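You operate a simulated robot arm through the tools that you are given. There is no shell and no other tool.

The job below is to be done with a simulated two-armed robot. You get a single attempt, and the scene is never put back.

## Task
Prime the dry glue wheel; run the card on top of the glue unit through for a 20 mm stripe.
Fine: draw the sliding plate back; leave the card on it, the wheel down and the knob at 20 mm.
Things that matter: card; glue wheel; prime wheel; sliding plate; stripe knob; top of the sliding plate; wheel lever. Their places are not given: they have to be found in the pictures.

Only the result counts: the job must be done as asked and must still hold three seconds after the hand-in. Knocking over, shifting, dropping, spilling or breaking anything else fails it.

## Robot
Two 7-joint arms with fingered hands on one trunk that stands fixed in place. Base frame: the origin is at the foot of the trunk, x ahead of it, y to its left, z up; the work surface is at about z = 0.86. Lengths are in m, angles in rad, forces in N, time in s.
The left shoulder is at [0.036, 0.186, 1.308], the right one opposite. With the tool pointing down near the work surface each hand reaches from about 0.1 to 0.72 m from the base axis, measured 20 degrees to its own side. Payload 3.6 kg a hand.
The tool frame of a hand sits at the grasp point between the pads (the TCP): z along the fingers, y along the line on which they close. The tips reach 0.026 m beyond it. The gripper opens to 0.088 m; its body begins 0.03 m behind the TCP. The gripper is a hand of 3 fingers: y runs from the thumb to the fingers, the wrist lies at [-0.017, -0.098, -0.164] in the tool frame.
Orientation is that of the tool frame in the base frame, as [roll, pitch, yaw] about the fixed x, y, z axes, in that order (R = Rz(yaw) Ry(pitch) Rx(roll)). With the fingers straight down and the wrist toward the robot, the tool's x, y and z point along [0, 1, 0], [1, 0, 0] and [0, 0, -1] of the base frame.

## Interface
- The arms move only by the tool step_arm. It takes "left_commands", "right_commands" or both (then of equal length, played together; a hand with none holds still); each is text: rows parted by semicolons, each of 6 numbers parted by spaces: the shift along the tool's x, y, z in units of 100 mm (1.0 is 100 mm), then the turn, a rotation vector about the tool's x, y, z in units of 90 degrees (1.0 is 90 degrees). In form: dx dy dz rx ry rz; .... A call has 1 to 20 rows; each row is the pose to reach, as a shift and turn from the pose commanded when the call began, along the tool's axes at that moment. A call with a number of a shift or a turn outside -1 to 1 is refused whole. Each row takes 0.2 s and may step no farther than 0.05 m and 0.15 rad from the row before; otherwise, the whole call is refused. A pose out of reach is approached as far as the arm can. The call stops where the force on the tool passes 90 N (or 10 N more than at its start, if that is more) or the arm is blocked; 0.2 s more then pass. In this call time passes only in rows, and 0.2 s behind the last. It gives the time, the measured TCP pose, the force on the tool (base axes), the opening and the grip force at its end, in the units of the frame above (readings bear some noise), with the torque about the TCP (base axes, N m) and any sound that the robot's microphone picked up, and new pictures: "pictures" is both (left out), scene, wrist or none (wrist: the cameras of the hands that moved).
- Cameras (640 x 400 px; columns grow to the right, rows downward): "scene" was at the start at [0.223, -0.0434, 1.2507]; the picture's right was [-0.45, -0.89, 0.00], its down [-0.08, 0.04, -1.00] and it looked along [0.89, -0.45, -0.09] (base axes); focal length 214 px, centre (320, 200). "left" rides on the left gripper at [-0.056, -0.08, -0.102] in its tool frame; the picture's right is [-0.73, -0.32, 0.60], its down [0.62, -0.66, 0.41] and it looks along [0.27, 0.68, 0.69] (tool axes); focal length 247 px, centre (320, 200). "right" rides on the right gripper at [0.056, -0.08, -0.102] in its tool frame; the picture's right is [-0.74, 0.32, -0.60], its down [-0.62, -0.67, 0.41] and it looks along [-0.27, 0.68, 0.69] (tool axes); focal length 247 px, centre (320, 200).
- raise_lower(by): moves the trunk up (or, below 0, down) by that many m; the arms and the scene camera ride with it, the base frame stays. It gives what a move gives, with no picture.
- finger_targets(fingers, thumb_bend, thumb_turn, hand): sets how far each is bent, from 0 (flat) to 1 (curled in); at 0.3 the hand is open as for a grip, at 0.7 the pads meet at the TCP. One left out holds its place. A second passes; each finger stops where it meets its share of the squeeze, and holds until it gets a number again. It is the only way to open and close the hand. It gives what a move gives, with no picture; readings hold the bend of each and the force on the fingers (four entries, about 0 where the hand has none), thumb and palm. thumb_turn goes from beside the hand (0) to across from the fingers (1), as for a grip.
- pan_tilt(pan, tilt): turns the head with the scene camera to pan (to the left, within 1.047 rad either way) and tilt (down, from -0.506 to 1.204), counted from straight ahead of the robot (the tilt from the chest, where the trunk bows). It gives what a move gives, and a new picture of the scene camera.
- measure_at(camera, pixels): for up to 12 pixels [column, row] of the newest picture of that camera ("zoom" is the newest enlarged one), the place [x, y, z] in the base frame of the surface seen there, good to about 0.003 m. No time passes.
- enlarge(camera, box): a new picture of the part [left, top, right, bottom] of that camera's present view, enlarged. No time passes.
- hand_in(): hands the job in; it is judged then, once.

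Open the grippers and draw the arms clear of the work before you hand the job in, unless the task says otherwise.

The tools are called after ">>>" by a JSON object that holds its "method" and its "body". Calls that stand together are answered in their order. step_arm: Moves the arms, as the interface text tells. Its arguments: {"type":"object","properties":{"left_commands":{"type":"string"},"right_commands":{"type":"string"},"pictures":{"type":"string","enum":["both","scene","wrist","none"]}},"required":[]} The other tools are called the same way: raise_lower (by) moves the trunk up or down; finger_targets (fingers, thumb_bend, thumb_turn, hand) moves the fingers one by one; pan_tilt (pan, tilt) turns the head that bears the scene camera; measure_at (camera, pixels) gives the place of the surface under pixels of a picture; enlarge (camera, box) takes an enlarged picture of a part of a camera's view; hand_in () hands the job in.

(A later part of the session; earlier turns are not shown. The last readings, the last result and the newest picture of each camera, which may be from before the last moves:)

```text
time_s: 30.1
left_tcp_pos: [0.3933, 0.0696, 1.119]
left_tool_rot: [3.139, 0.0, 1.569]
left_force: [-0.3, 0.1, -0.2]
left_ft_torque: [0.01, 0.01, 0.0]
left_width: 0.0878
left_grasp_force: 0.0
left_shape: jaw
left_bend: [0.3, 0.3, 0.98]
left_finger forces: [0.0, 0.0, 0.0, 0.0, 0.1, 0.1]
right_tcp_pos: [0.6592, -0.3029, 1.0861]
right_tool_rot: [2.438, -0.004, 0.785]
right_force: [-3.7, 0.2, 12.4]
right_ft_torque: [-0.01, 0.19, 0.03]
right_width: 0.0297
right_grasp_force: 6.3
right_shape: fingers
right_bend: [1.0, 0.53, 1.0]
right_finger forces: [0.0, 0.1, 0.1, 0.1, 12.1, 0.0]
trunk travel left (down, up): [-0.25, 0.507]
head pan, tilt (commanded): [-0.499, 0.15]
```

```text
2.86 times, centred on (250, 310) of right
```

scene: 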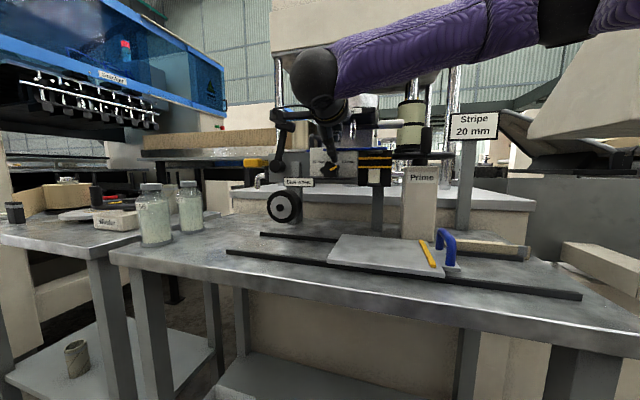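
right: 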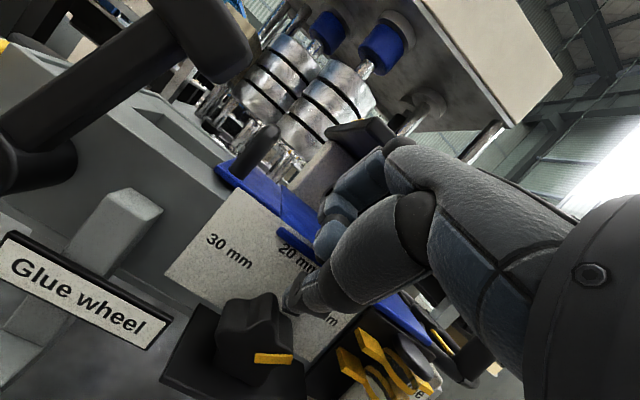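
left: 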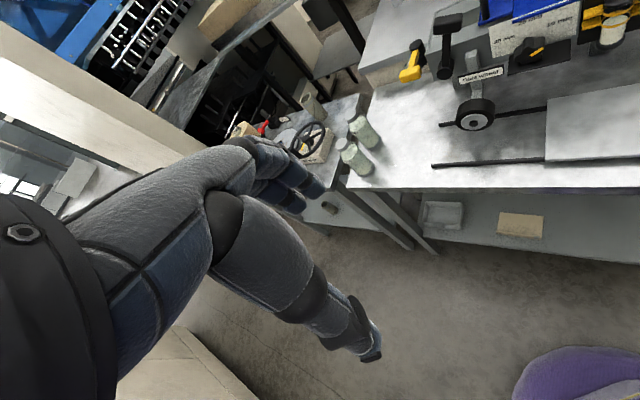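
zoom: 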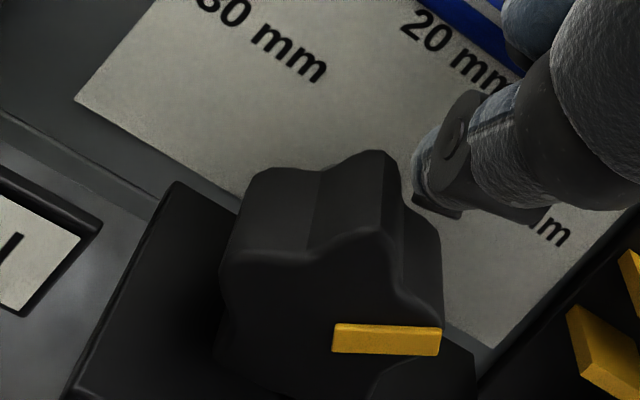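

The thumb tip is now in the notch between the top lobe (272,288) and pointer lobe (312,297), pressing 12 N. I push left along a shallow arc to turn the knob counter-clockwise.

>>> {"method": "step_arm", "body": {"right_commands": "0.05 0.019 -0.023 0 0 0; 0.10 0.026 -0.031 0 0 0; 0.15 0.019 -0.023 0 0 0; 0.15 0.019 -0.023 0 0 0", "pictures": "both"}}

>>> {"method": "enlarge", "body": {"camera": "scene", "box": [290, 90, 390, 190]}}

>>> {"method": "enlarge", "body": {"camera": "right", "box": [160, 240, 340, 380]}}

```text
time_s: 31.1
left_tcp_pos: [0.3949, 0.0687, 1.1181]
left_tool_rot: [-3.14, 0.001, 1.573]
left_force: [-0.5, -0.6, 0.0]
left_ft_torque: [0.0, 0.03, -0.01]
left_width: 0.0877
left_grasp_force: 0.0
left_shape: jaw
left_bend: [0.3, 0.3, 0.98]
left_finger forces: [0.1, 0.0, 0.0, 0.0, 0.0, 0.0]
right_tcp_pos: [0.6717, -0.2928, 1.0856]
right_tool_rot: [2.442, 0.001, 0.786]
right_force: [1.1, 0.0, 3.4]
right_ft_torque: [0.01, 0.02, -0.03]
right_width: 0.0299
right_grasp_force: 1.3
right_shape: fingers
right_bend: [1.0, 0.51, 1.0]
right_finger forces: [0.0, 0.0, 0.1, 0.0, 3.2, 0.0]
trunk travel left (down, up): [-0.25, 0.507]
head pan, tilt (commanded): [-0.499, 0.15]
```

scene: 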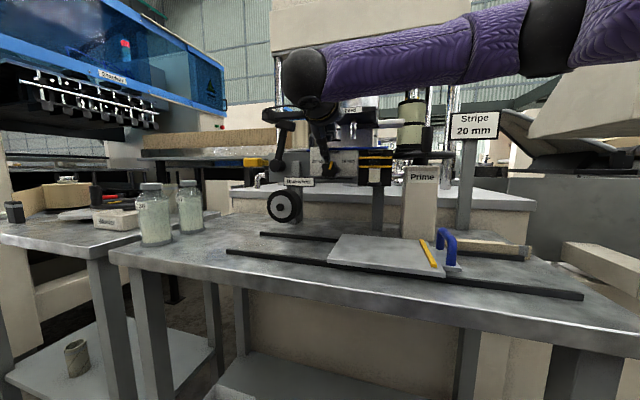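
right: 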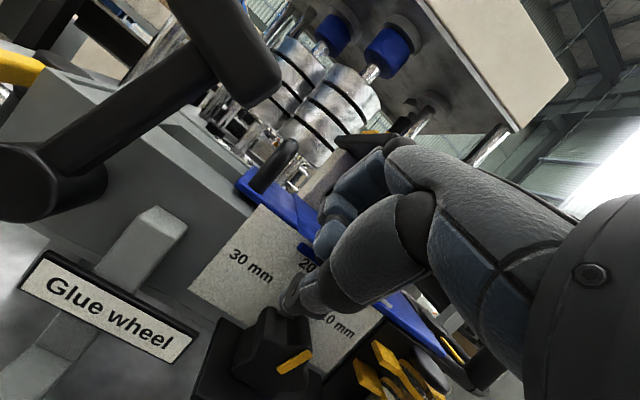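

```text
4.00 times, centred on (340, 140) of scene
```

zoom: 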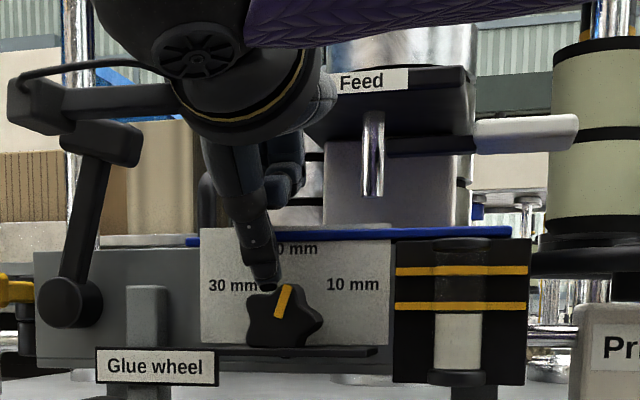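

```text
2.86 times, centred on (250, 310) of right
```

zoom: 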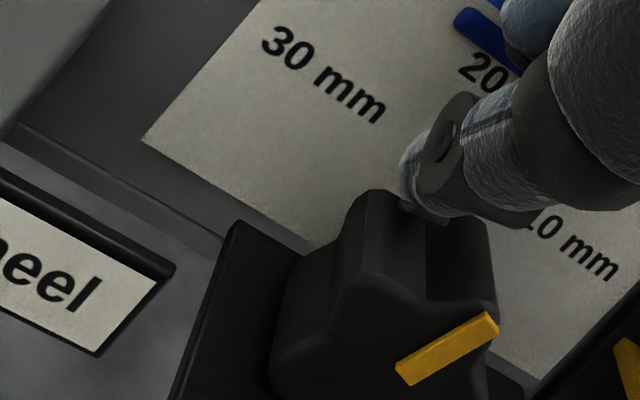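

The knob turned to about 70° (pointer from (278,315) to (288,288)). I push about 7 mm further left.

>>> {"method": "step_arm", "body": {"right_commands": "0.04 -0.006 0.008 0 0 0; 0.07 -0.013 0.015 0 0 0; 0.07 -0.013 0.015 0 0 0", "pictures": "both"}}

>>> {"method": "enlarge", "body": {"camera": "scene", "box": [310, 130, 370, 190]}}

>>> {"method": "enlarge", "body": {"camera": "right", "box": [200, 240, 360, 380]}}

```text
time_s: 31.9
left_tcp_pos: [0.3955, 0.069, 1.1183]
left_tool_rot: [-3.141, 0.0, 1.574]
left_force: [0.1, 0.4, 0.2]
left_ft_torque: [-0.02, 0.04, 0.01]
left_width: 0.0877
left_grasp_force: 0.0
left_shape: jaw
left_bend: [0.3, 0.3, 0.98]
left_finger forces: [0.0, 0.0, 0.1, 0.0, 0.0, 0.1]
right_tcp_pos: [0.6744, -0.2887, 1.0848]
right_tool_rot: [2.445, -0.002, 0.789]
right_force: [1.2, 0.7, 0.7]
right_ft_torque: [0.04, -0.06, -0.02]
right_width: 0.0302
right_grasp_force: 0.6
right_shape: fingers
right_bend: [1.0, 0.5, 1.0]
right_finger forces: [0.0, 0.0, 0.1, 0.1, 1.5, 0.0]
trunk travel left (down, up): [-0.25, 0.507]
head pan, tilt (commanded): [-0.499, 0.15]
```

scene: 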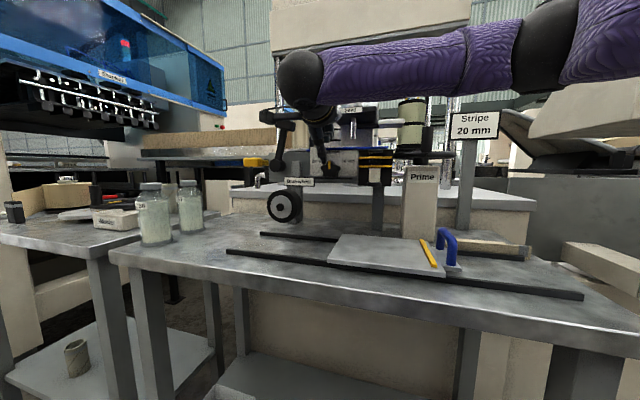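
right: 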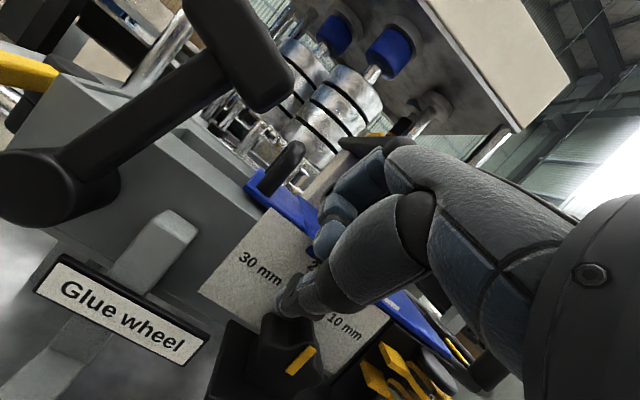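

```text
6.67 times, centred on (340, 160) of scene
```

zoom: 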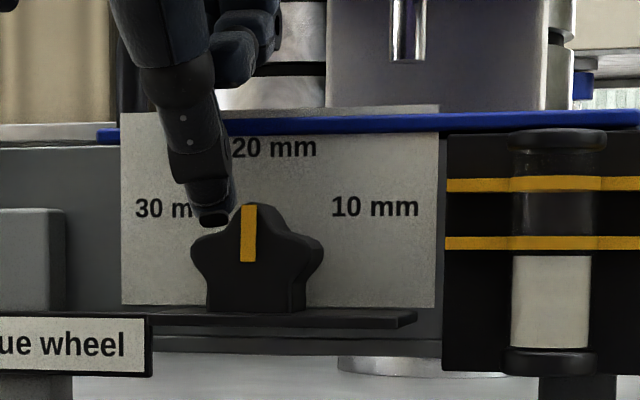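

```text
2.86 times, centred on (280, 310) of right
```

zoom: 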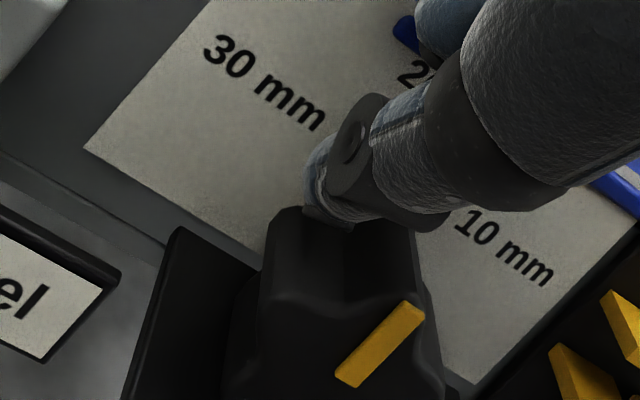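

The pointer is now nearly vertical (about 86°) under "20 mm". I nudge 1.7 mm further left and then lift the thumb straight away.

>>> {"method": "step_arm", "body": {"right_commands": "0.017 -0.003 0.004 0 0 0; 0.017 -0.003 0.004 0 0 0", "pictures": "none"}}

>>> {"method": "enlarge", "body": {"camera": "scene", "box": [310, 130, 370, 190]}}

```text
time_s: 32.5
left_tcp_pos: [0.3963, 0.0703, 1.1183]
left_tool_rot: [-3.141, -0.001, 1.572]
left_force: [-0.5, 0.0, -0.5]
left_ft_torque: [-0.01, -0.02, -0.02]
left_width: 0.0877
left_grasp_force: 0.1
left_shape: jaw
left_bend: [0.3, 0.3, 0.98]
left_finger forces: [0.0, 0.0, 0.0, 0.1, 0.0, 0.0]
right_tcp_pos: [0.6747, -0.2901, 1.0848]
right_tool_rot: [2.444, 0.0, 0.789]
right_force: [1.5, 0.2, 0.2]
right_ft_torque: [0.04, -0.03, 0.01]
right_width: 0.0304
right_grasp_force: 0.9
right_shape: fingers
right_bend: [1.0, 0.5, 1.0]
right_finger forces: [0.0, 0.1, 0.1, 0.0, 1.2, 0.0]
right hand out of reach, approached as far as the arm can: row 1, 2
trunk travel left (down, up): [-0.25, 0.507]
head pan, tilt (commanded): [-0.499, 0.15]
```

```text
6.67 times, centred on (340, 160) of scene
```

zoom: 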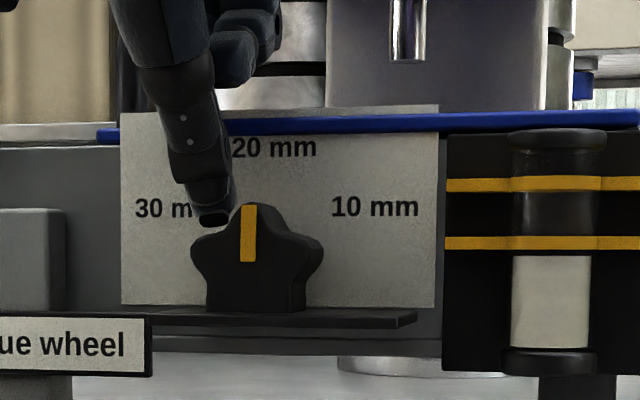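

The arm is at its reach limit but the pointer stands at 20 mm. I lift the thumb straight up and back away.

>>> {"method": "step_arm", "body": {"right_commands": "0 0.129 -0.153 0 0 0; 0 0.225 -0.268 0 0 0; 0 0.07 -0.40 0 0 0; -0.1 -0.081 -0.525 0 0 0; -0.4 -0.081 -0.525 0 0 0; -0.4 -0.081 -0.525 0 0 0", "pictures": "both"}}

>>> {"method": "enlarge", "body": {"camera": "scene", "box": [310, 130, 370, 190]}}

```text
time_s: 33.9
left_tcp_pos: [0.3957, 0.0706, 1.1187]
left_tool_rot: [-3.141, -0.001, 1.572]
left_force: [0.5, -0.9, -0.4]
left_ft_torque: [0.01, 0.02, -0.02]
left_width: 0.0875
left_grasp_force: 0.1
left_shape: jaw
left_bend: [0.3, 0.3, 0.98]
left_finger forces: [0.0, 0.0, 0.0, 0.0, 0.0, 0.0]
right_tcp_pos: [0.6197, -0.2891, 1.1195]
right_tool_rot: [2.446, 0.001, 0.786]
right_force: [-0.2, 0.0, -0.6]
right_ft_torque: [-0.04, -0.04, -0.01]
right_width: 0.0302
right_grasp_force: 0.0
right_shape: fingers
right_bend: [1.0, 0.49, 1.0]
right_finger forces: [0.0, 0.0, 0.0, 0.0, 0.0, 0.0]
right hand out of reach, approached as far as the arm can: row 3
trunk travel left (down, up): [-0.25, 0.507]
head pan, tilt (commanded): [-0.499, 0.15]
```

scene: 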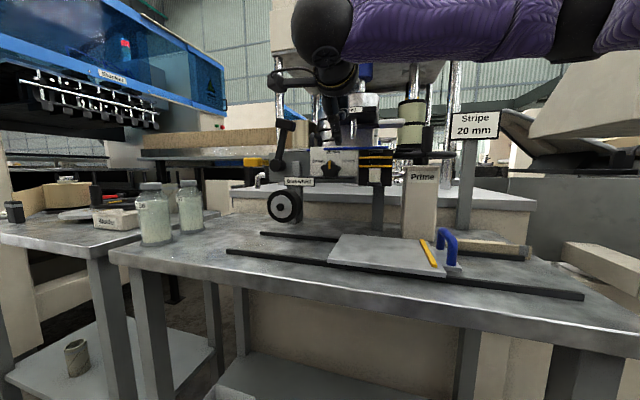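
right: 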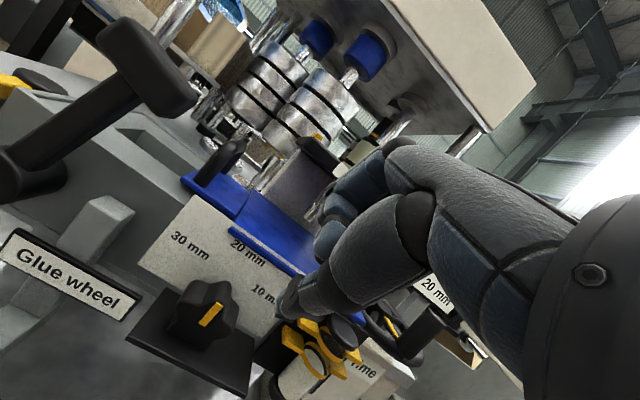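

```text
6.67 times, centred on (340, 160) of scene
```

zoom: 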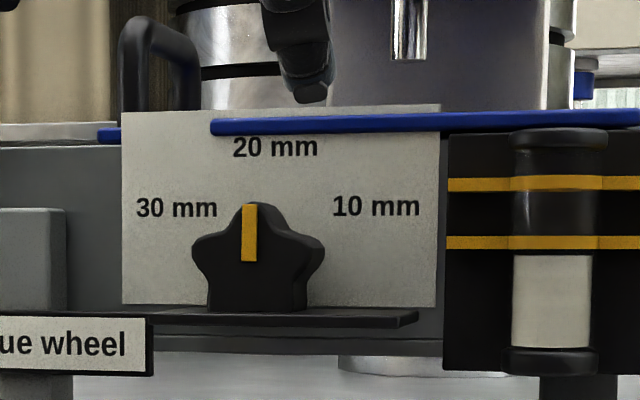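

The knob points at 20 mm and the hand is clear. Next I test whether the hand can be rolled palm-up (thumb on top), first backing off to free air and rolling 90° about the finger axis.

>>> {"method": "step_arm", "body": {"right_commands": "0 0.02 -0.45 0 0 0; 0 0.02 -0.9 0 0 0; 0 0.02 -0.95 0 0 0.09; 0 0.02 -0.95 0 0 0.18; 0 0.02 -0.95 0 0 0.27; 0 0.02 -0.95 0 0 0.36; 0 0.02 -0.95 0 0 0.45; 0 0.02 -0.95 0 0 0.54; 0 0.02 -0.95 0 0 0.63; 0 0.02 -0.95 0 0 0.72", "pictures": "scene"}}

```text
time_s: 36.1
left_tcp_pos: [0.3956, 0.0681, 1.1183]
left_tool_rot: [-3.141, -0.001, 1.572]
left_force: [0.8, 0.1, 0.1]
left_ft_torque: [-0.01, 0.02, -0.02]
left_width: 0.0878
left_grasp_force: 0.1
left_shape: jaw
left_bend: [0.3, 0.3, 0.98]
left_finger forces: [0.0, 0.1, 0.1, 0.0, 0.0, 0.1]
right_tcp_pos: [0.538, -0.3784, 1.1587]
right_tool_rot: [2.812, -0.623, -0.233]
right_force: [-0.2, 0.8, 0.0]
right_ft_torque: [-0.02, 0.02, -0.02]
right_width: 0.0302
right_grasp_force: 0.1
right_shape: fingers
right_bend: [1.0, 0.49, 1.0]
right_finger forces: [0.1, 0.1, 0.1, 0.0, 0.2, 0.0]
right hand out of reach, approached as far as the arm can: row 3, 4, 5, 6, 7, 8, 9, 10
trunk travel left (down, up): [-0.25, 0.507]
head pan, tilt (commanded): [-0.499, 0.15]
```

scene: 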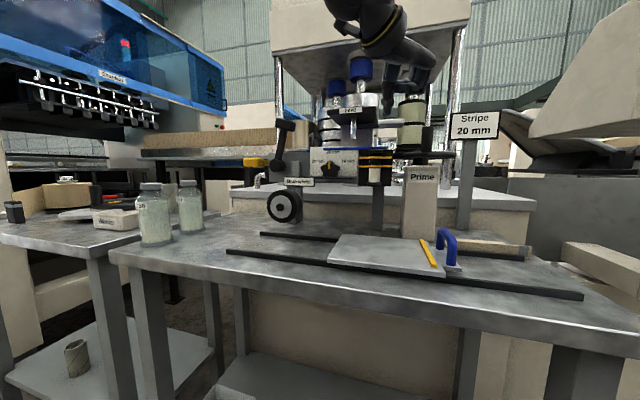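

The palm-up roll is unnatural for this arm. But the small blue tab with the black arch at the left end of the card looks just like the plate's tongue and handle — it may be the card's own handle, to be gripped from above with the hand in its natural orientation. I roll back first.

>>> {"method": "step_arm", "body": {"right_commands": "0 0 -0.1 0 0 -0.09; 0 0 -0.2 0 0 -0.18; 0 0 -0.3 0 0 -0.27; 0 0 -0.3 0 0 -0.36; 0 0 -0.3 0 0 -0.45; 0 0 -0.3 0 0 -0.54; 0 0 -0.3 0 0 -0.63; 0 0 -0.3 0 0 -0.72", "pictures": "scene"}}

>>> {"method": "raise_lower", "body": {"by": 0.15}}

```text
time_s: 37.9
left_tcp_pos: [0.3947, 0.0684, 1.1182]
left_tool_rot: [-3.141, 0.0, 1.572]
left_force: [0.0, -0.5, -0.3]
left_ft_torque: [-0.02, 0.0, -0.02]
left_width: 0.0877
left_grasp_force: 0.0
left_shape: jaw
left_bend: [0.3, 0.3, 0.98]
left_finger forces: [0.2, 0.0, 0.0, 0.0, 0.0, 0.0]
right_tcp_pos: [0.5228, -0.3651, 1.1839]
right_tool_rot: [2.442, 0.001, 0.789]
right_force: [0.2, -0.3, -1.2]
right_ft_torque: [-0.01, -0.02, 0.03]
right_width: 0.0303
right_grasp_force: 0.1
right_shape: fingers
right_bend: [1.0, 0.49, 1.0]
right_finger forces: [0.0, 0.0, 0.0, 0.0, 0.0, 0.0]
trunk travel left (down, up): [-0.25, 0.507]
head pan, tilt (commanded): [-0.499, 0.15]
```

scene: 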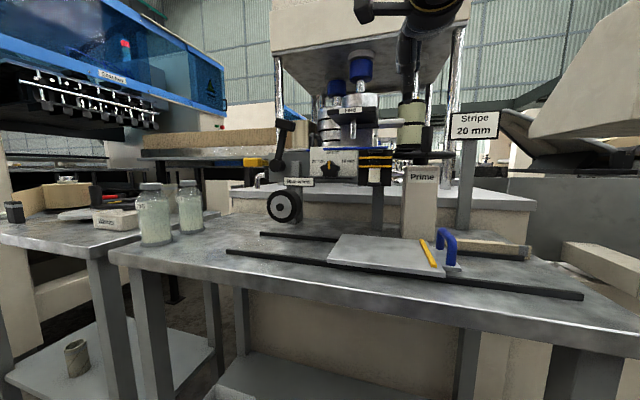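

```text
time_s: 39.6
left_tcp_pos: [0.3954, 0.0683, 1.2693]
left_tool_rot: [-3.14, 0.0, 1.57]
left_force: [0.2, 0.0, 0.1]
left_ft_torque: [0.05, -0.03, -0.03]
left_width: 0.0879
left_grasp_force: 0.0
left_shape: jaw
left_bend: [0.3, 0.3, 0.98]
left_finger forces: [0.0, 0.1, 0.0, 0.1, 0.0, 0.0]
right_tcp_pos: [0.5249, -0.3643, 1.3328]
right_tool_rot: [2.443, -0.001, 0.787]
right_force: [0.2, 0.2, -0.7]
right_ft_torque: [0.0, -0.02, 0.0]
right_width: 0.0303
right_grasp_force: 0.0
right_shape: fingers
right_bend: [1.0, 0.49, 1.0]
right_finger forces: [0.0, 0.1, 0.1, 0.0, 0.1, 0.0]
trunk travel left (down, up): [-0.4, 0.357]
head pan, tilt (commanded): [-0.499, 0.15]
```

Trunk up cleanly. Now I turn the hand to fingers-down with the closing direction along the rails (yaw +45° from the start orientation).

>>> {"method": "step_arm", "body": {"right_commands": "0 0 0 0.029 0.029 -0.0796; 0 0 0 0.058 0.058 -0.1592; 0 0 0 0.087 0.087 -0.2389; 0 0 0 0.116 0.116 -0.3185; 0 0 0 0.145 0.145 -0.3981; 0 0 0 0.174 0.174 -0.4777; 0 0 0 0.2029 0.2029 -0.5573; 0 0 0 0.2319 0.2319 -0.6369; 0 0 0 0.2609 0.2609 -0.7166; 0 0 0 0.2899 0.2899 -0.7962; 0 0 0 0.3189 0.3189 -0.8758; 0 0 0 0.3479 0.3479 -0.9554; 0 0 0 0.3479 0.3479 -0.9554", "pictures": "both"}}

```text
time_s: 42.5
left_tcp_pos: [0.3951, 0.0693, 1.2679]
left_tool_rot: [-3.141, 0.002, 1.573]
left_force: [0.1, 0.5, -0.5]
left_ft_torque: [-0.01, -0.02, 0.0]
left_width: 0.0876
left_grasp_force: 0.0
left_shape: jaw
left_bend: [0.3, 0.3, 0.98]
left_finger forces: [0.0, 0.1, 0.0, 0.0, 0.0, 0.0]
right_tcp_pos: [0.5231, -0.3635, 1.3335]
right_tool_rot: [3.139, -0.003, 2.359]
right_force: [-0.4, 0.2, -0.1]
right_ft_torque: [-0.01, -0.02, -0.01]
right_width: 0.0304
right_grasp_force: 0.2
right_shape: fingers
right_bend: [1.0, 0.49, 1.0]
right_finger forces: [0.0, 0.0, 0.0, 0.1, 0.0, 0.0]
trunk travel left (down, up): [-0.4, 0.357]
head pan, tilt (commanded): [-0.499, 0.15]
```

scene: 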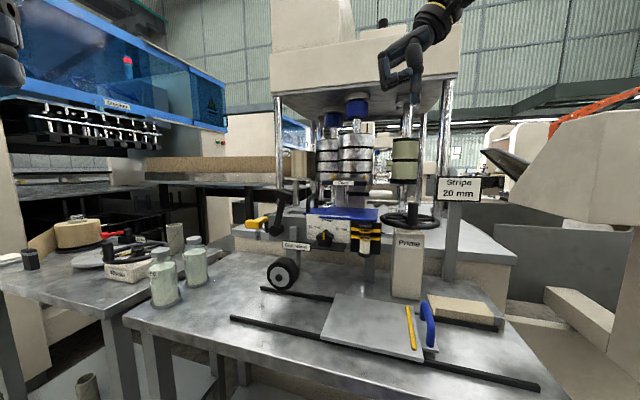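
right: 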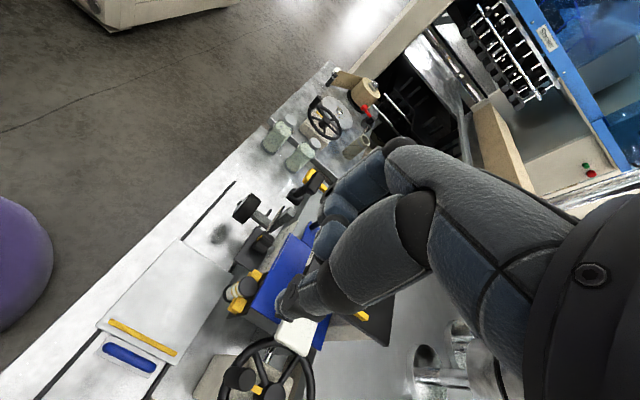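

The hand is now in its natural fingers-down pose with y along the rails. I zoom the wrist view at the card/tab/handle and handwheel to check how they connect.

>>> {"method": "enlarge", "body": {"camera": "right", "box": [220, 160, 360, 300]}}

>>> {"method": "enlarge", "body": {"camera": "scene", "box": [270, 170, 390, 260]}}

>>> {"method": "enlarge", "body": {"camera": "right", "box": [190, 320, 330, 400]}}

```text
2.86 times, centred on (290, 230) of right
```

zoom: 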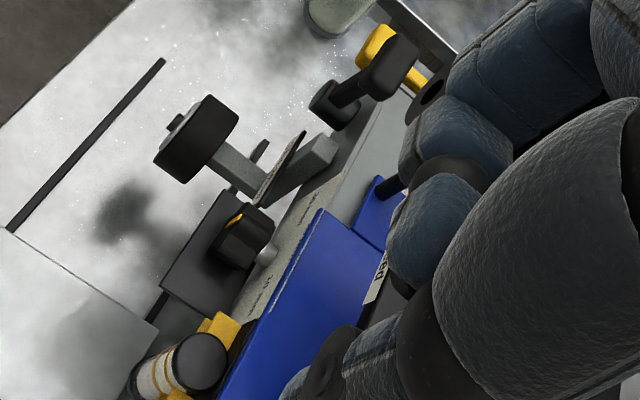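

```text
4.44 times, centred on (330, 215) of scene
```

zoom: 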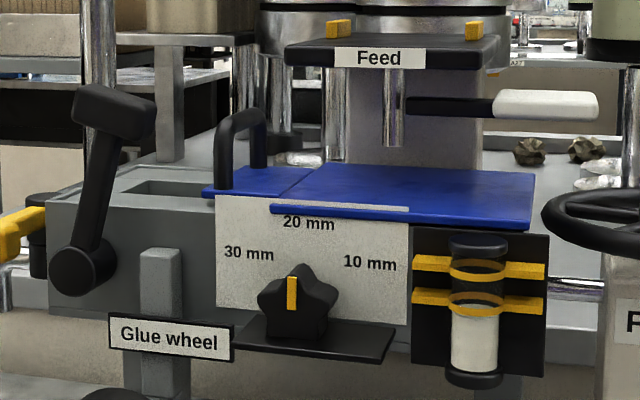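

```text
4.57 times, centred on (260, 360) of right
```

zoom: 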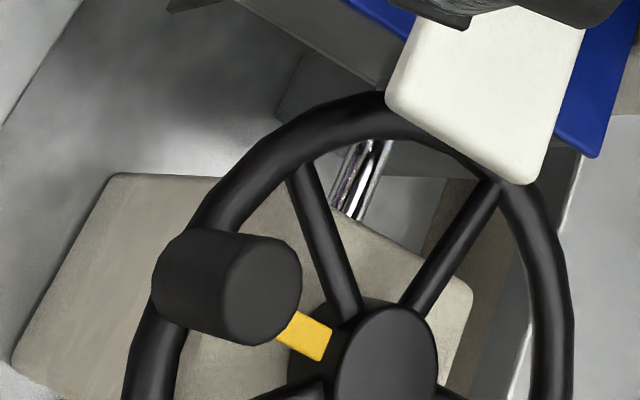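

I measure the tank rim, tab, card and handle heights from this view.

>>> {"method": "measure_at", "body": {"camera": "zoom", "pixels": [[320, 340]]}}

>>> {"method": "enlarge", "body": {"camera": "scene", "box": [270, 190, 350, 240]}}

>>> {"method": "measure_at", "body": {"camera": "zoom", "pixels": [[100, 95], [130, 70], [230, 75], [190, 105], [250, 95], [320, 75], [300, 120], [265, 130], [400, 100], [110, 140], [170, 150], [60, 120]]}}

```text
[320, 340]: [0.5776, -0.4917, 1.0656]
```

```text
8.00 times, centred on (310, 215) of scene
```

zoom: 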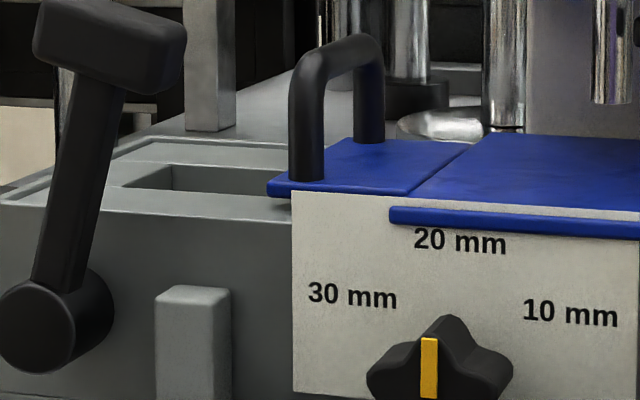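

```text
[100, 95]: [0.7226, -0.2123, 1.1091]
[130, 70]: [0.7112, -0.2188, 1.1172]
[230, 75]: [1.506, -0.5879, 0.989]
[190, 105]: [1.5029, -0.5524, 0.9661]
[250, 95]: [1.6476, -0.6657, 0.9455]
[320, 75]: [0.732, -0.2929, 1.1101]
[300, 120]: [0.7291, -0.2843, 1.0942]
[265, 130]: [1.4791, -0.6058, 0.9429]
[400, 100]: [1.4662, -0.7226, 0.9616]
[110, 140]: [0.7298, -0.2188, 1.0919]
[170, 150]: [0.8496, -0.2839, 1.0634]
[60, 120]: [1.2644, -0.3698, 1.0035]
```

I measure the tank's top rim and the tab's edge more specifically.

>>> {"method": "measure_at", "body": {"camera": "zoom", "pixels": [[130, 200], [230, 207], [180, 205], [200, 145], [120, 170], [275, 185], [285, 193], [340, 165], [420, 170], [460, 160], [400, 212], [400, 222]]}}

>>> {"method": "measure_at", "body": {"camera": "zoom", "pixels": [[395, 205], [420, 190], [445, 175], [480, 155], [500, 170], [560, 200], [560, 215], [330, 185], [380, 195], [370, 130], [310, 175], [360, 45]]}}

```text
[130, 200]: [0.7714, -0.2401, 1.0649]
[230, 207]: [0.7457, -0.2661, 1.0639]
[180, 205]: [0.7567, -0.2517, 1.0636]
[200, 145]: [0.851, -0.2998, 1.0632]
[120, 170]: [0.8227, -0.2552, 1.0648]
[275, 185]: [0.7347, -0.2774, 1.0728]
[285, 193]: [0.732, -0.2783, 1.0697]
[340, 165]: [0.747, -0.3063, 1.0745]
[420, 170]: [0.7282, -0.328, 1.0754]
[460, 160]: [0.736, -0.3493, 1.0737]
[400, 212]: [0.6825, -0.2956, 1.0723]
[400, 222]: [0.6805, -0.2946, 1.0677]
```

```text
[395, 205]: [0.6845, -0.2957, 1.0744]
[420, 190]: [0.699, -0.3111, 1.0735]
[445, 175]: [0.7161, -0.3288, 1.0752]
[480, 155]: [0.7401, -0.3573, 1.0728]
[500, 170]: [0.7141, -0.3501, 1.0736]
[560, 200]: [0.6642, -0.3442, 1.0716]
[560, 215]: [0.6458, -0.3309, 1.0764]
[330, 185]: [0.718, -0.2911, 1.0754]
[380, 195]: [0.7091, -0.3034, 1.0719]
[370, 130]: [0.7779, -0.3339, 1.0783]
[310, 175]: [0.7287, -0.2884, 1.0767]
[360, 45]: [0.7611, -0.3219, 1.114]
```

Tank top is at z≈1.064, so card and tab (top 1.074) are a ~9 mm slab with an arch handle at u≈0.312, v −0.718…−0.777, top z≈1.114. The lever grip stands in the way of a hand reaching that handle, and it must be lowered anyway, so I first bring the thumb to the lever: turn to the default yaw with 30° forward tilt.

>>> {"method": "step_arm", "body": {"right_commands": "0 0 0 -0.05 -0.06 -0.07; 0 0 0 -0.1 -0.12 -0.14; 0 0 0 -0.15 -0.13 -0.22; 0 0 0 -0.15 -0.13 -0.22", "pictures": "none"}}

```text
refused: row 1 steps farther than a row can; nothing moved
```

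I recompute the rotation and step it properly while moving toward the lever.

>>> {"method": "step_arm", "body": {"right_commands": "-0.015 0.136 0.129 -0.0451 -0.0187 0.0697; -0.03 0.273 0.257 -0.0902 -0.0374 0.1395; -0.045 0.409 0.386 -0.1353 -0.0561 0.2092; -0.061 0.546 0.514 -0.1805 -0.0747 0.279; -0.076 0.682 0.643 -0.2256 -0.0934 0.3487; -0.091 0.819 0.771 -0.2707 -0.1121 0.4185; -0.106 0.955 0.9 -0.3158 -0.1308 0.4882; -0.106 0.955 0.9 -0.3158 -0.1308 0.4882", "pictures": "both"}}

```text
time_s: 44.2
left_tcp_pos: [0.394, 0.0699, 1.2688]
left_tool_rot: [-3.141, -0.001, 1.571]
left_force: [0.6, -0.7, -0.5]
left_ft_torque: [0.03, 0.02, -0.02]
left_width: 0.088
left_grasp_force: 0.2
left_shape: jaw
left_bend: [0.3, 0.3, 0.98]
left_finger forces: [0.0, 0.0, 0.1, 0.0, 0.1, 0.0]
right_tcp_pos: [0.5983, -0.3031, 1.2444]
right_tool_rot: [2.617, -0.002, 1.573]
right_force: [0.5, 0.4, 0.7]
right_ft_torque: [-0.01, -0.02, 0.03]
right_width: 0.0305
right_grasp_force: 0.0
right_shape: fingers
right_bend: [1.0, 0.49, 1.0]
right_finger forces: [0.1, 0.1, 0.1, 0.1, 0.0, 0.0]
trunk travel left (down, up): [-0.4, 0.357]
head pan, tilt (commanded): [-0.499, 0.15]
```

scene: 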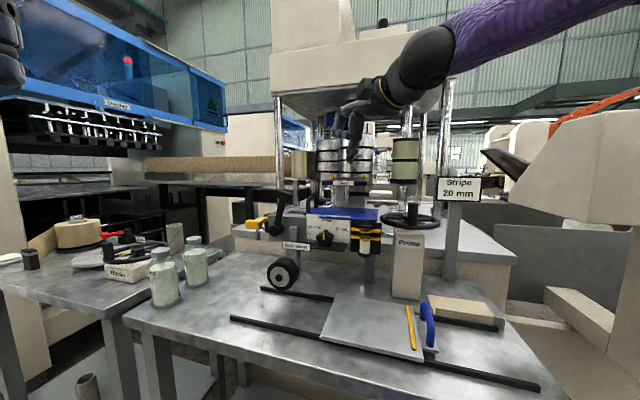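
right: 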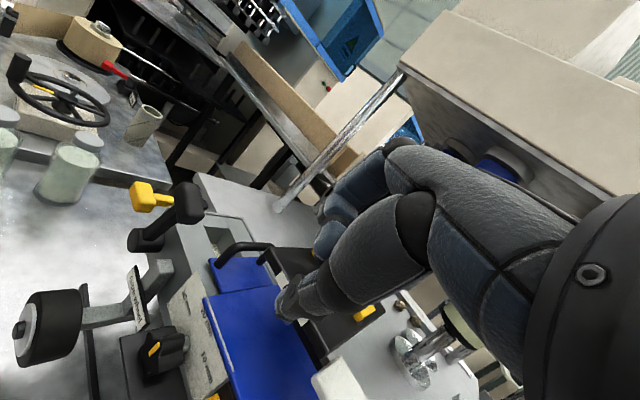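

A clear wrist view: lever grip at (188,205), handle arch at (245,252), card at (250,330). I zoom in on them.

>>> {"method": "enlarge", "body": {"camera": "right", "box": [110, 160, 330, 400]}}

>>> {"method": "measure_at", "body": {"camera": "right", "pixels": [[190, 190], [180, 215], [198, 215], [175, 195], [150, 240], [135, 240], [215, 262], [240, 247], [265, 250], [280, 262], [245, 270], [230, 310]]}}

```text
1.67 times, centred on (220, 280) of right
```

zoom: 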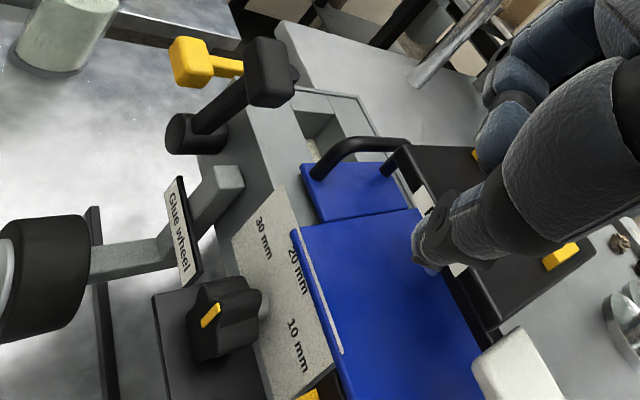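

```text
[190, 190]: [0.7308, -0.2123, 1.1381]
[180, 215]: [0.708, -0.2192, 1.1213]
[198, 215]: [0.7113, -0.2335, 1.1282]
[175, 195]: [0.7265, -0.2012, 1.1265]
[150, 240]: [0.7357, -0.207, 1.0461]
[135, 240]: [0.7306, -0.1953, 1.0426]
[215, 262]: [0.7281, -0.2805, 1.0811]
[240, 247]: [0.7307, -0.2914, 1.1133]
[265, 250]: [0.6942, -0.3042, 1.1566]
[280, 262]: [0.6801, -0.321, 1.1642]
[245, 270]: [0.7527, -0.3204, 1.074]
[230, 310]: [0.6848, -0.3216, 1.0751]
```

I move the thumb toward the right side of the lever grip (grip spans u≈0.337–0.378, v≈-0.656…-0.68, z 1.113–1.14).

>>> {"method": "step_arm", "body": {"right_commands": "0.12 0.12 0.31 0 0 0; 0.24 0.24 0.62 0 0 0; 0.35 0.352 0.93 0 0 0; 0.35 0.352 0.93 0 0 0", "pictures": "both"}}

>>> {"method": "enlarge", "body": {"camera": "right", "box": [90, 160, 330, 400]}}

>>> {"method": "enlarge", "body": {"camera": "scene", "box": [240, 150, 390, 260]}}

```text
time_s: 45.2
left_tcp_pos: [0.3945, 0.069, 1.269]
left_tool_rot: [3.141, 0.0, 1.571]
left_force: [0.2, -0.1, -0.7]
left_ft_torque: [-0.02, 0.0, 0.0]
left_width: 0.0879
left_grasp_force: 0.0
left_shape: jaw
left_bend: [0.3, 0.3, 0.98]
left_finger forces: [0.1, 0.1, 0.0, 0.0, 0.0, 0.1]
right_tcp_pos: [0.6759, -0.2677, 1.1804]
right_tool_rot: [2.617, -0.002, 1.574]
right_force: [-0.5, -0.2, 0.2]
right_ft_torque: [0.01, 0.0, 0.01]
right_width: 0.0302
right_grasp_force: 0.0
right_shape: fingers
right_bend: [1.0, 0.49, 1.0]
right_finger forces: [0.0, 0.0, 0.0, 0.1, 0.0, 0.0]
trunk travel left (down, up): [-0.4, 0.357]
head pan, tilt (commanded): [-0.499, 0.15]
```

scene: 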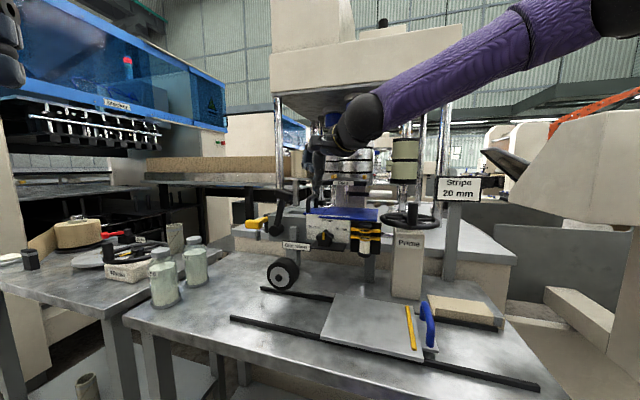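
right: 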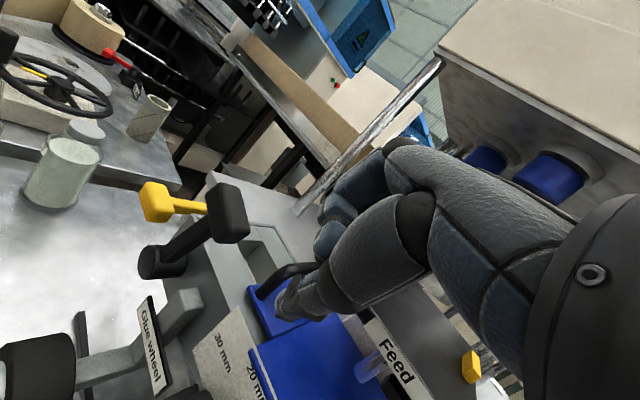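

```text
1.67 times, centred on (210, 280) of right
```

zoom: 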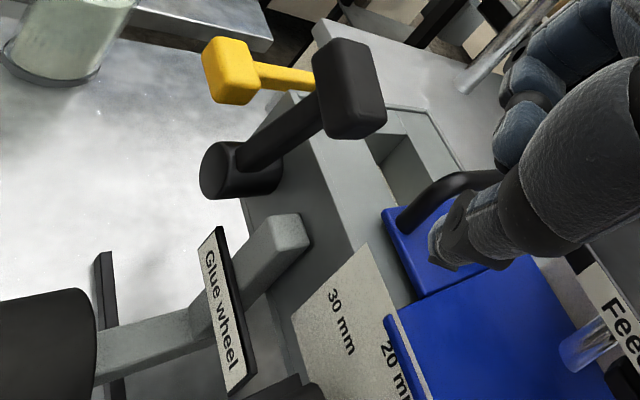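

```text
3.64 times, centred on (315, 205) of scene
```

zoom: 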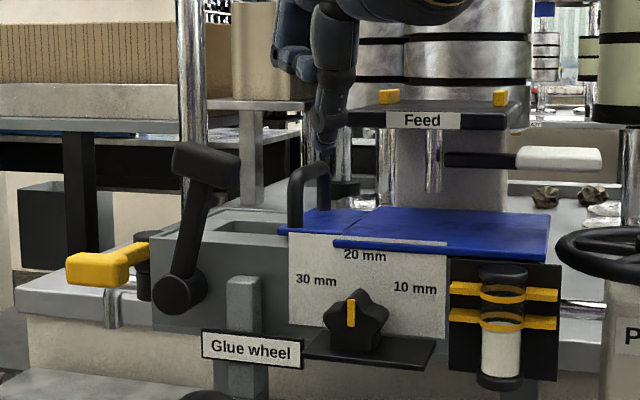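

Thumb tip is right-front of the grip. I move on along +u and slightly down so the thumb comes to the grip's right face.

>>> {"method": "step_arm", "body": {"right_commands": "0.1 0.1 0.15 0 0 0; 0.21 0.19 0.27 0 0 0; 0.317 0.291 0.404 0 0 0; 0.317 0.291 0.404 0 0 0", "pictures": "both"}}

>>> {"method": "enlarge", "body": {"camera": "right", "box": [90, 160, 330, 400]}}

>>> {"method": "enlarge", "body": {"camera": "scene", "box": [240, 150, 390, 260]}}

```text
time_s: 46.2
left_tcp_pos: [0.3947, 0.0696, 1.2699]
left_tool_rot: [-3.14, -0.001, 1.569]
left_force: [-0.2, 0.5, 0.3]
left_ft_torque: [0.03, -0.01, 0.0]
left_width: 0.0875
left_grasp_force: 0.1
left_shape: jaw
left_bend: [0.3, 0.3, 0.98]
left_finger forces: [0.0, 0.0, 0.0, 0.0, 0.0, 0.1]
right_tcp_pos: [0.7127, -0.2438, 1.1626]
right_tool_rot: [2.618, -0.001, 1.572]
right_force: [0.8, 0.8, -0.3]
right_ft_torque: [0.0, -0.05, 0.01]
right_width: 0.0301
right_grasp_force: 0.1
right_shape: fingers
right_bend: [1.0, 0.49, 1.0]
right_finger forces: [0.0, 0.0, 0.1, 0.0, 0.0, 0.0]
right hand out of reach, approached as far as the arm can: row 3, 4
trunk travel left (down, up): [-0.4, 0.357]
head pan, tilt (commanded): [-0.499, 0.15]
```

scene: 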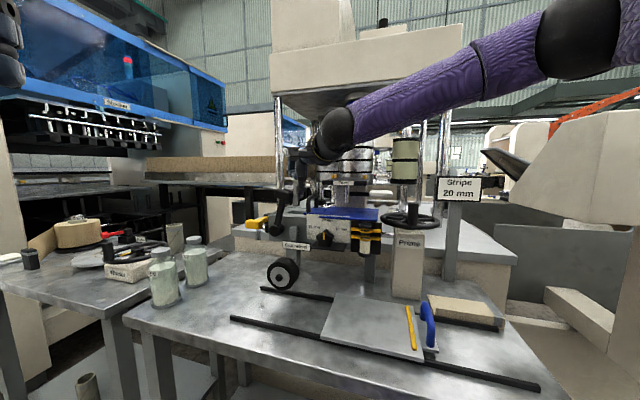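
right: 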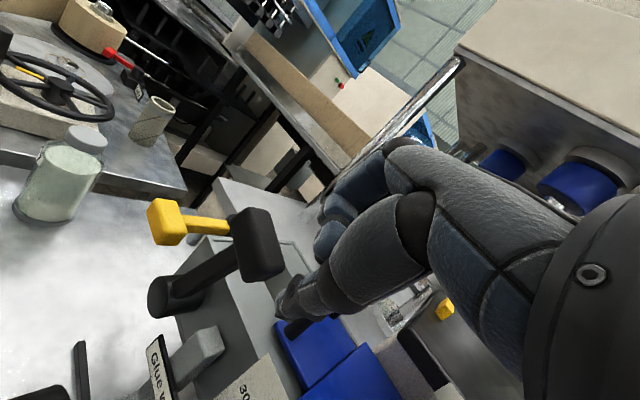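

```text
1.67 times, centred on (210, 280) of right
```

zoom: 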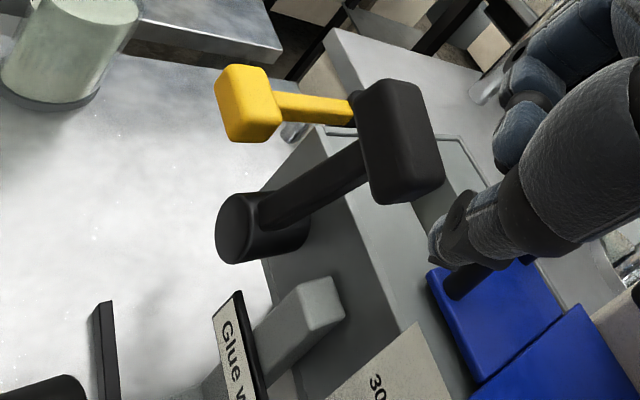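

```text
3.64 times, centred on (315, 205) of scene
```

zoom: 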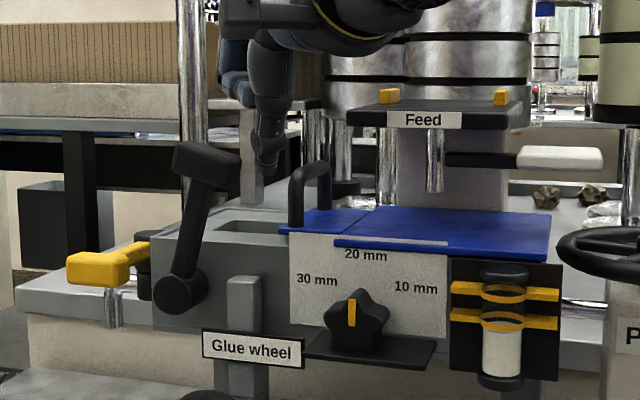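

The arm hits its limit here with this shoulder height. I back off toward the robot, then raise the trunk so the arm can reach down and out instead.

>>> {"method": "step_arm", "body": {"right_commands": "-0.15 -0.25 -0.25 0 0 0; -0.3 -0.5 -0.5 0 0 0; -0.45 -0.75 -0.75 0 0 0", "pictures": "none"}}

>>> {"method": "measure_at", "body": {"camera": "scene", "pixels": [[300, 95], [400, 90], [280, 110], [445, 55], [360, 108], [330, 25], [278, 150], [440, 130]]}}

```text
time_s: 47.0
left_tcp_pos: [0.3947, 0.0686, 1.2697]
left_tool_rot: [-3.141, 0.0, 1.572]
left_force: [0.1, -0.2, 0.2]
left_ft_torque: [0.02, -0.03, -0.01]
left_width: 0.0877
left_grasp_force: 0.1
left_shape: jaw
left_bend: [0.3, 0.3, 0.98]
left_finger forces: [0.0, 0.0, 0.0, 0.0, 0.1, 0.1]
right_tcp_pos: [0.6085, -0.2888, 1.1931]
right_tool_rot: [2.617, -0.001, 1.573]
right_force: [0.3, -0.1, 0.8]
right_ft_torque: [0.04, -0.03, 0.0]
right_width: 0.0303
right_grasp_force: 0.2
right_shape: fingers
right_bend: [1.0, 0.49, 1.0]
right_finger forces: [0.1, 0.0, 0.0, 0.1, 0.0, 0.0]
trunk travel left (down, up): [-0.4, 0.357]
head pan, tilt (commanded): [-0.499, 0.15]
```

```text
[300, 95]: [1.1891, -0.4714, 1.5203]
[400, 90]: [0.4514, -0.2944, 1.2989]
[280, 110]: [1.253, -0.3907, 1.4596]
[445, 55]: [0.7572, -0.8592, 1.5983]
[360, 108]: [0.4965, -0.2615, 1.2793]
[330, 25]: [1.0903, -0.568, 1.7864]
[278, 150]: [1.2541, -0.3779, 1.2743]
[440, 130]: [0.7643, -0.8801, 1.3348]
```

The big housing is well behind. I raise the trunk by 0.2 m.

>>> {"method": "raise_lower", "body": {"by": 0.2}}

>>> {"method": "pan_tilt", "body": {"pan": -0.45, "tilt": 0.5}}

```text
time_s: 49.2
left_tcp_pos: [0.3957, 0.0688, 1.4685]
left_tool_rot: [-3.14, -0.001, 1.57]
left_force: [1.2, 0.7, 0.0]
left_ft_torque: [-0.01, 0.01, -0.02]
left_width: 0.088
left_grasp_force: 0.1
left_shape: jaw
left_bend: [0.3, 0.3, 0.98]
left_finger forces: [0.1, 0.0, 0.1, 0.0, 0.0, 0.0]
right_tcp_pos: [0.6113, -0.2885, 1.3906]
right_tool_rot: [2.619, -0.002, 1.572]
right_force: [-0.1, 0.1, -0.6]
right_ft_torque: [0.0, 0.01, 0.01]
right_width: 0.0304
right_grasp_force: 0.1
right_shape: fingers
right_bend: [1.0, 0.49, 1.0]
right_finger forces: [0.0, 0.0, 0.0, 0.0, 0.0, 0.0]
trunk travel left (down, up): [-0.6, 0.157]
head pan, tilt (commanded): [-0.499, 0.15]
```

```text
time_s: 50.0
left_tcp_pos: [0.3952, 0.0689, 1.4693]
left_tool_rot: [-3.141, 0.001, 1.57]
left_force: [0.1, -0.2, 0.3]
left_ft_torque: [-0.02, 0.02, -0.02]
left_width: 0.0878
left_grasp_force: 0.0
left_shape: jaw
left_bend: [0.3, 0.3, 0.98]
left_finger forces: [0.1, 0.1, 0.0, 0.0, 0.0, 0.1]
right_tcp_pos: [0.6104, -0.2888, 1.391]
right_tool_rot: [2.62, -0.002, 1.574]
right_force: [0.2, 0.1, 0.3]
right_ft_torque: [0.01, 0.03, -0.01]
right_width: 0.0301
right_grasp_force: 0.0
right_shape: fingers
right_bend: [1.0, 0.49, 1.0]
right_finger forces: [0.0, 0.0, 0.0, 0.1, 0.0, 0.1]
trunk travel left (down, up): [-0.6, 0.157]
head pan, tilt (commanded): [-0.45, 0.499]
```

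scene: 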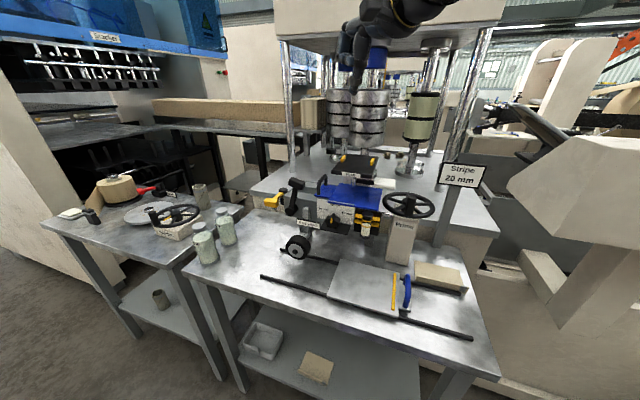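

A good overview from above. I bring the right hand back down with the arm (trunk now high).

>>> {"method": "step_arm", "body": {"right_commands": "0 -0.137 0.238 0 0 0; 0 -0.275 0.476 0 0 0; 0 -0.41 0.715 0 0 0; 0 -0.55 0.953 0 0 0; 0 -0.55 0.953 0 0 0", "pictures": "scene"}}

```text
time_s: 51.2
left_tcp_pos: [0.395, 0.0701, 1.4684]
left_tool_rot: [-3.141, 0.0, 1.57]
left_force: [-0.3, 0.4, 1.0]
left_ft_torque: [0.03, -0.02, 0.01]
left_width: 0.0879
left_grasp_force: 0.1
left_shape: jaw
left_bend: [0.3, 0.3, 0.98]
left_finger forces: [0.0, 0.0, 0.1, 0.0, 0.1, 0.0]
right_tcp_pos: [0.6099, -0.2894, 1.2812]
right_tool_rot: [2.617, -0.002, 1.571]
right_force: [0.6, -0.7, 0.3]
right_ft_torque: [0.02, 0.01, 0.03]
right_width: 0.0302
right_grasp_force: 0.1
right_shape: fingers
right_bend: [1.0, 0.49, 1.0]
right_finger forces: [0.1, 0.0, 0.0, 0.0, 0.1, 0.1]
trunk travel left (down, up): [-0.6, 0.157]
head pan, tilt (commanded): [-0.45, 0.499]
```

scene: 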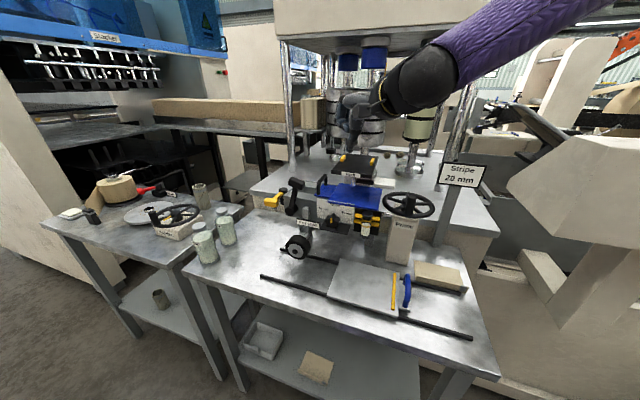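

Now toward the lever again from above.

>>> {"method": "step_arm", "body": {"right_commands": "0.084 0.082 0.246 0 0 0; 0.168 0.164 0.493 0 0 0; 0.251 0.246 0.74 0 0 0; 0.335 0.328 0.986 0 0 0; 0.335 0.328 0.986 0 0 0", "pictures": "none"}}

>>> {"method": "step_arm", "body": {"right_commands": "0.1 0.12 0.12 0 0 0; 0.2 0.25 0.25 0 0 0; 0.3 0.35 0.38 0 0 0; 0.3 0.35 0.38 0 0 0", "pictures": "both"}}

```text
time_s: 52.5
left_tcp_pos: [0.3938, 0.07, 1.4683]
left_tool_rot: [3.141, 0.0, 1.571]
left_force: [-0.1, -0.1, 0.1]
left_ft_torque: [0.03, -0.01, -0.01]
left_width: 0.0877
left_grasp_force: 0.0
left_shape: jaw
left_bend: [0.3, 0.3, 0.98]
left_finger forces: [0.0, 0.1, 0.1, 0.0, 0.1, 0.0]
right_tcp_pos: [0.6338, -0.2826, 1.2602]
right_tool_rot: [2.618, -0.001, 1.572]
right_force: [0.1, 0.0, -0.7]
right_ft_torque: [0.0, 0.01, -0.03]
right_width: 0.0302
right_grasp_force: 0.1
right_shape: fingers
right_bend: [1.0, 0.49, 1.0]
right_finger forces: [0.0, 0.0, 0.0, 0.1, 0.1, 0.1]
right hand out of reach, approached as far as the arm can: row 2, 3, 4, 5
trunk travel left (down, up): [-0.6, 0.157]
head pan, tilt (commanded): [-0.45, 0.499]
```

```text
time_s: 53.5
left_tcp_pos: [0.3944, 0.069, 1.4682]
left_tool_rot: [-3.141, -0.001, 1.572]
left_force: [0.6, -0.6, -0.4]
left_ft_torque: [-0.02, 0.04, 0.02]
left_width: 0.0876
left_grasp_force: 0.0
left_shape: jaw
left_bend: [0.3, 0.3, 0.98]
left_finger forces: [0.0, 0.0, 0.0, 0.0, 0.0, 0.0]
right_tcp_pos: [0.6457, -0.2748, 1.2757]
right_tool_rot: [2.618, -0.002, 1.572]
right_force: [-0.5, -0.7, 1.1]
right_ft_torque: [0.01, -0.01, -0.06]
right_width: 0.0305
right_grasp_force: 0.0
right_shape: fingers
right_bend: [1.0, 0.49, 1.0]
right_finger forces: [0.0, 0.0, 0.0, 0.1, 0.1, 0.0]
right hand out of reach, approached as far as the arm can: row 1, 2, 3, 4
trunk travel left (down, up): [-0.6, 0.157]
head pan, tilt (commanded): [-0.45, 0.499]
```

scene: 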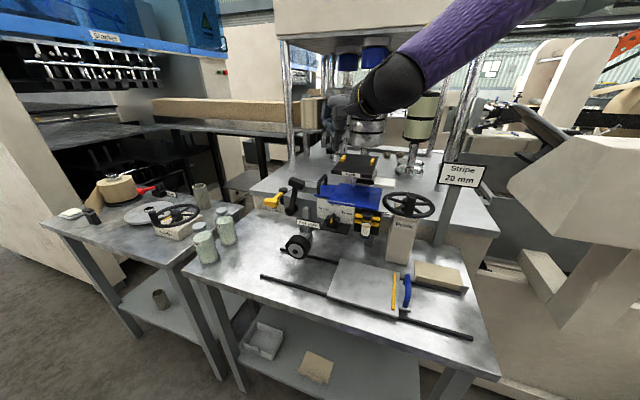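
right: 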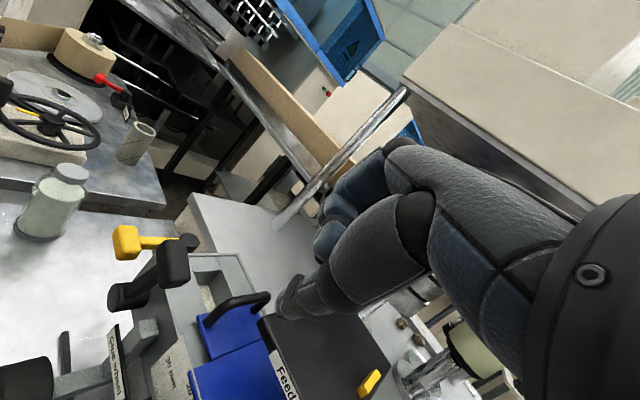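

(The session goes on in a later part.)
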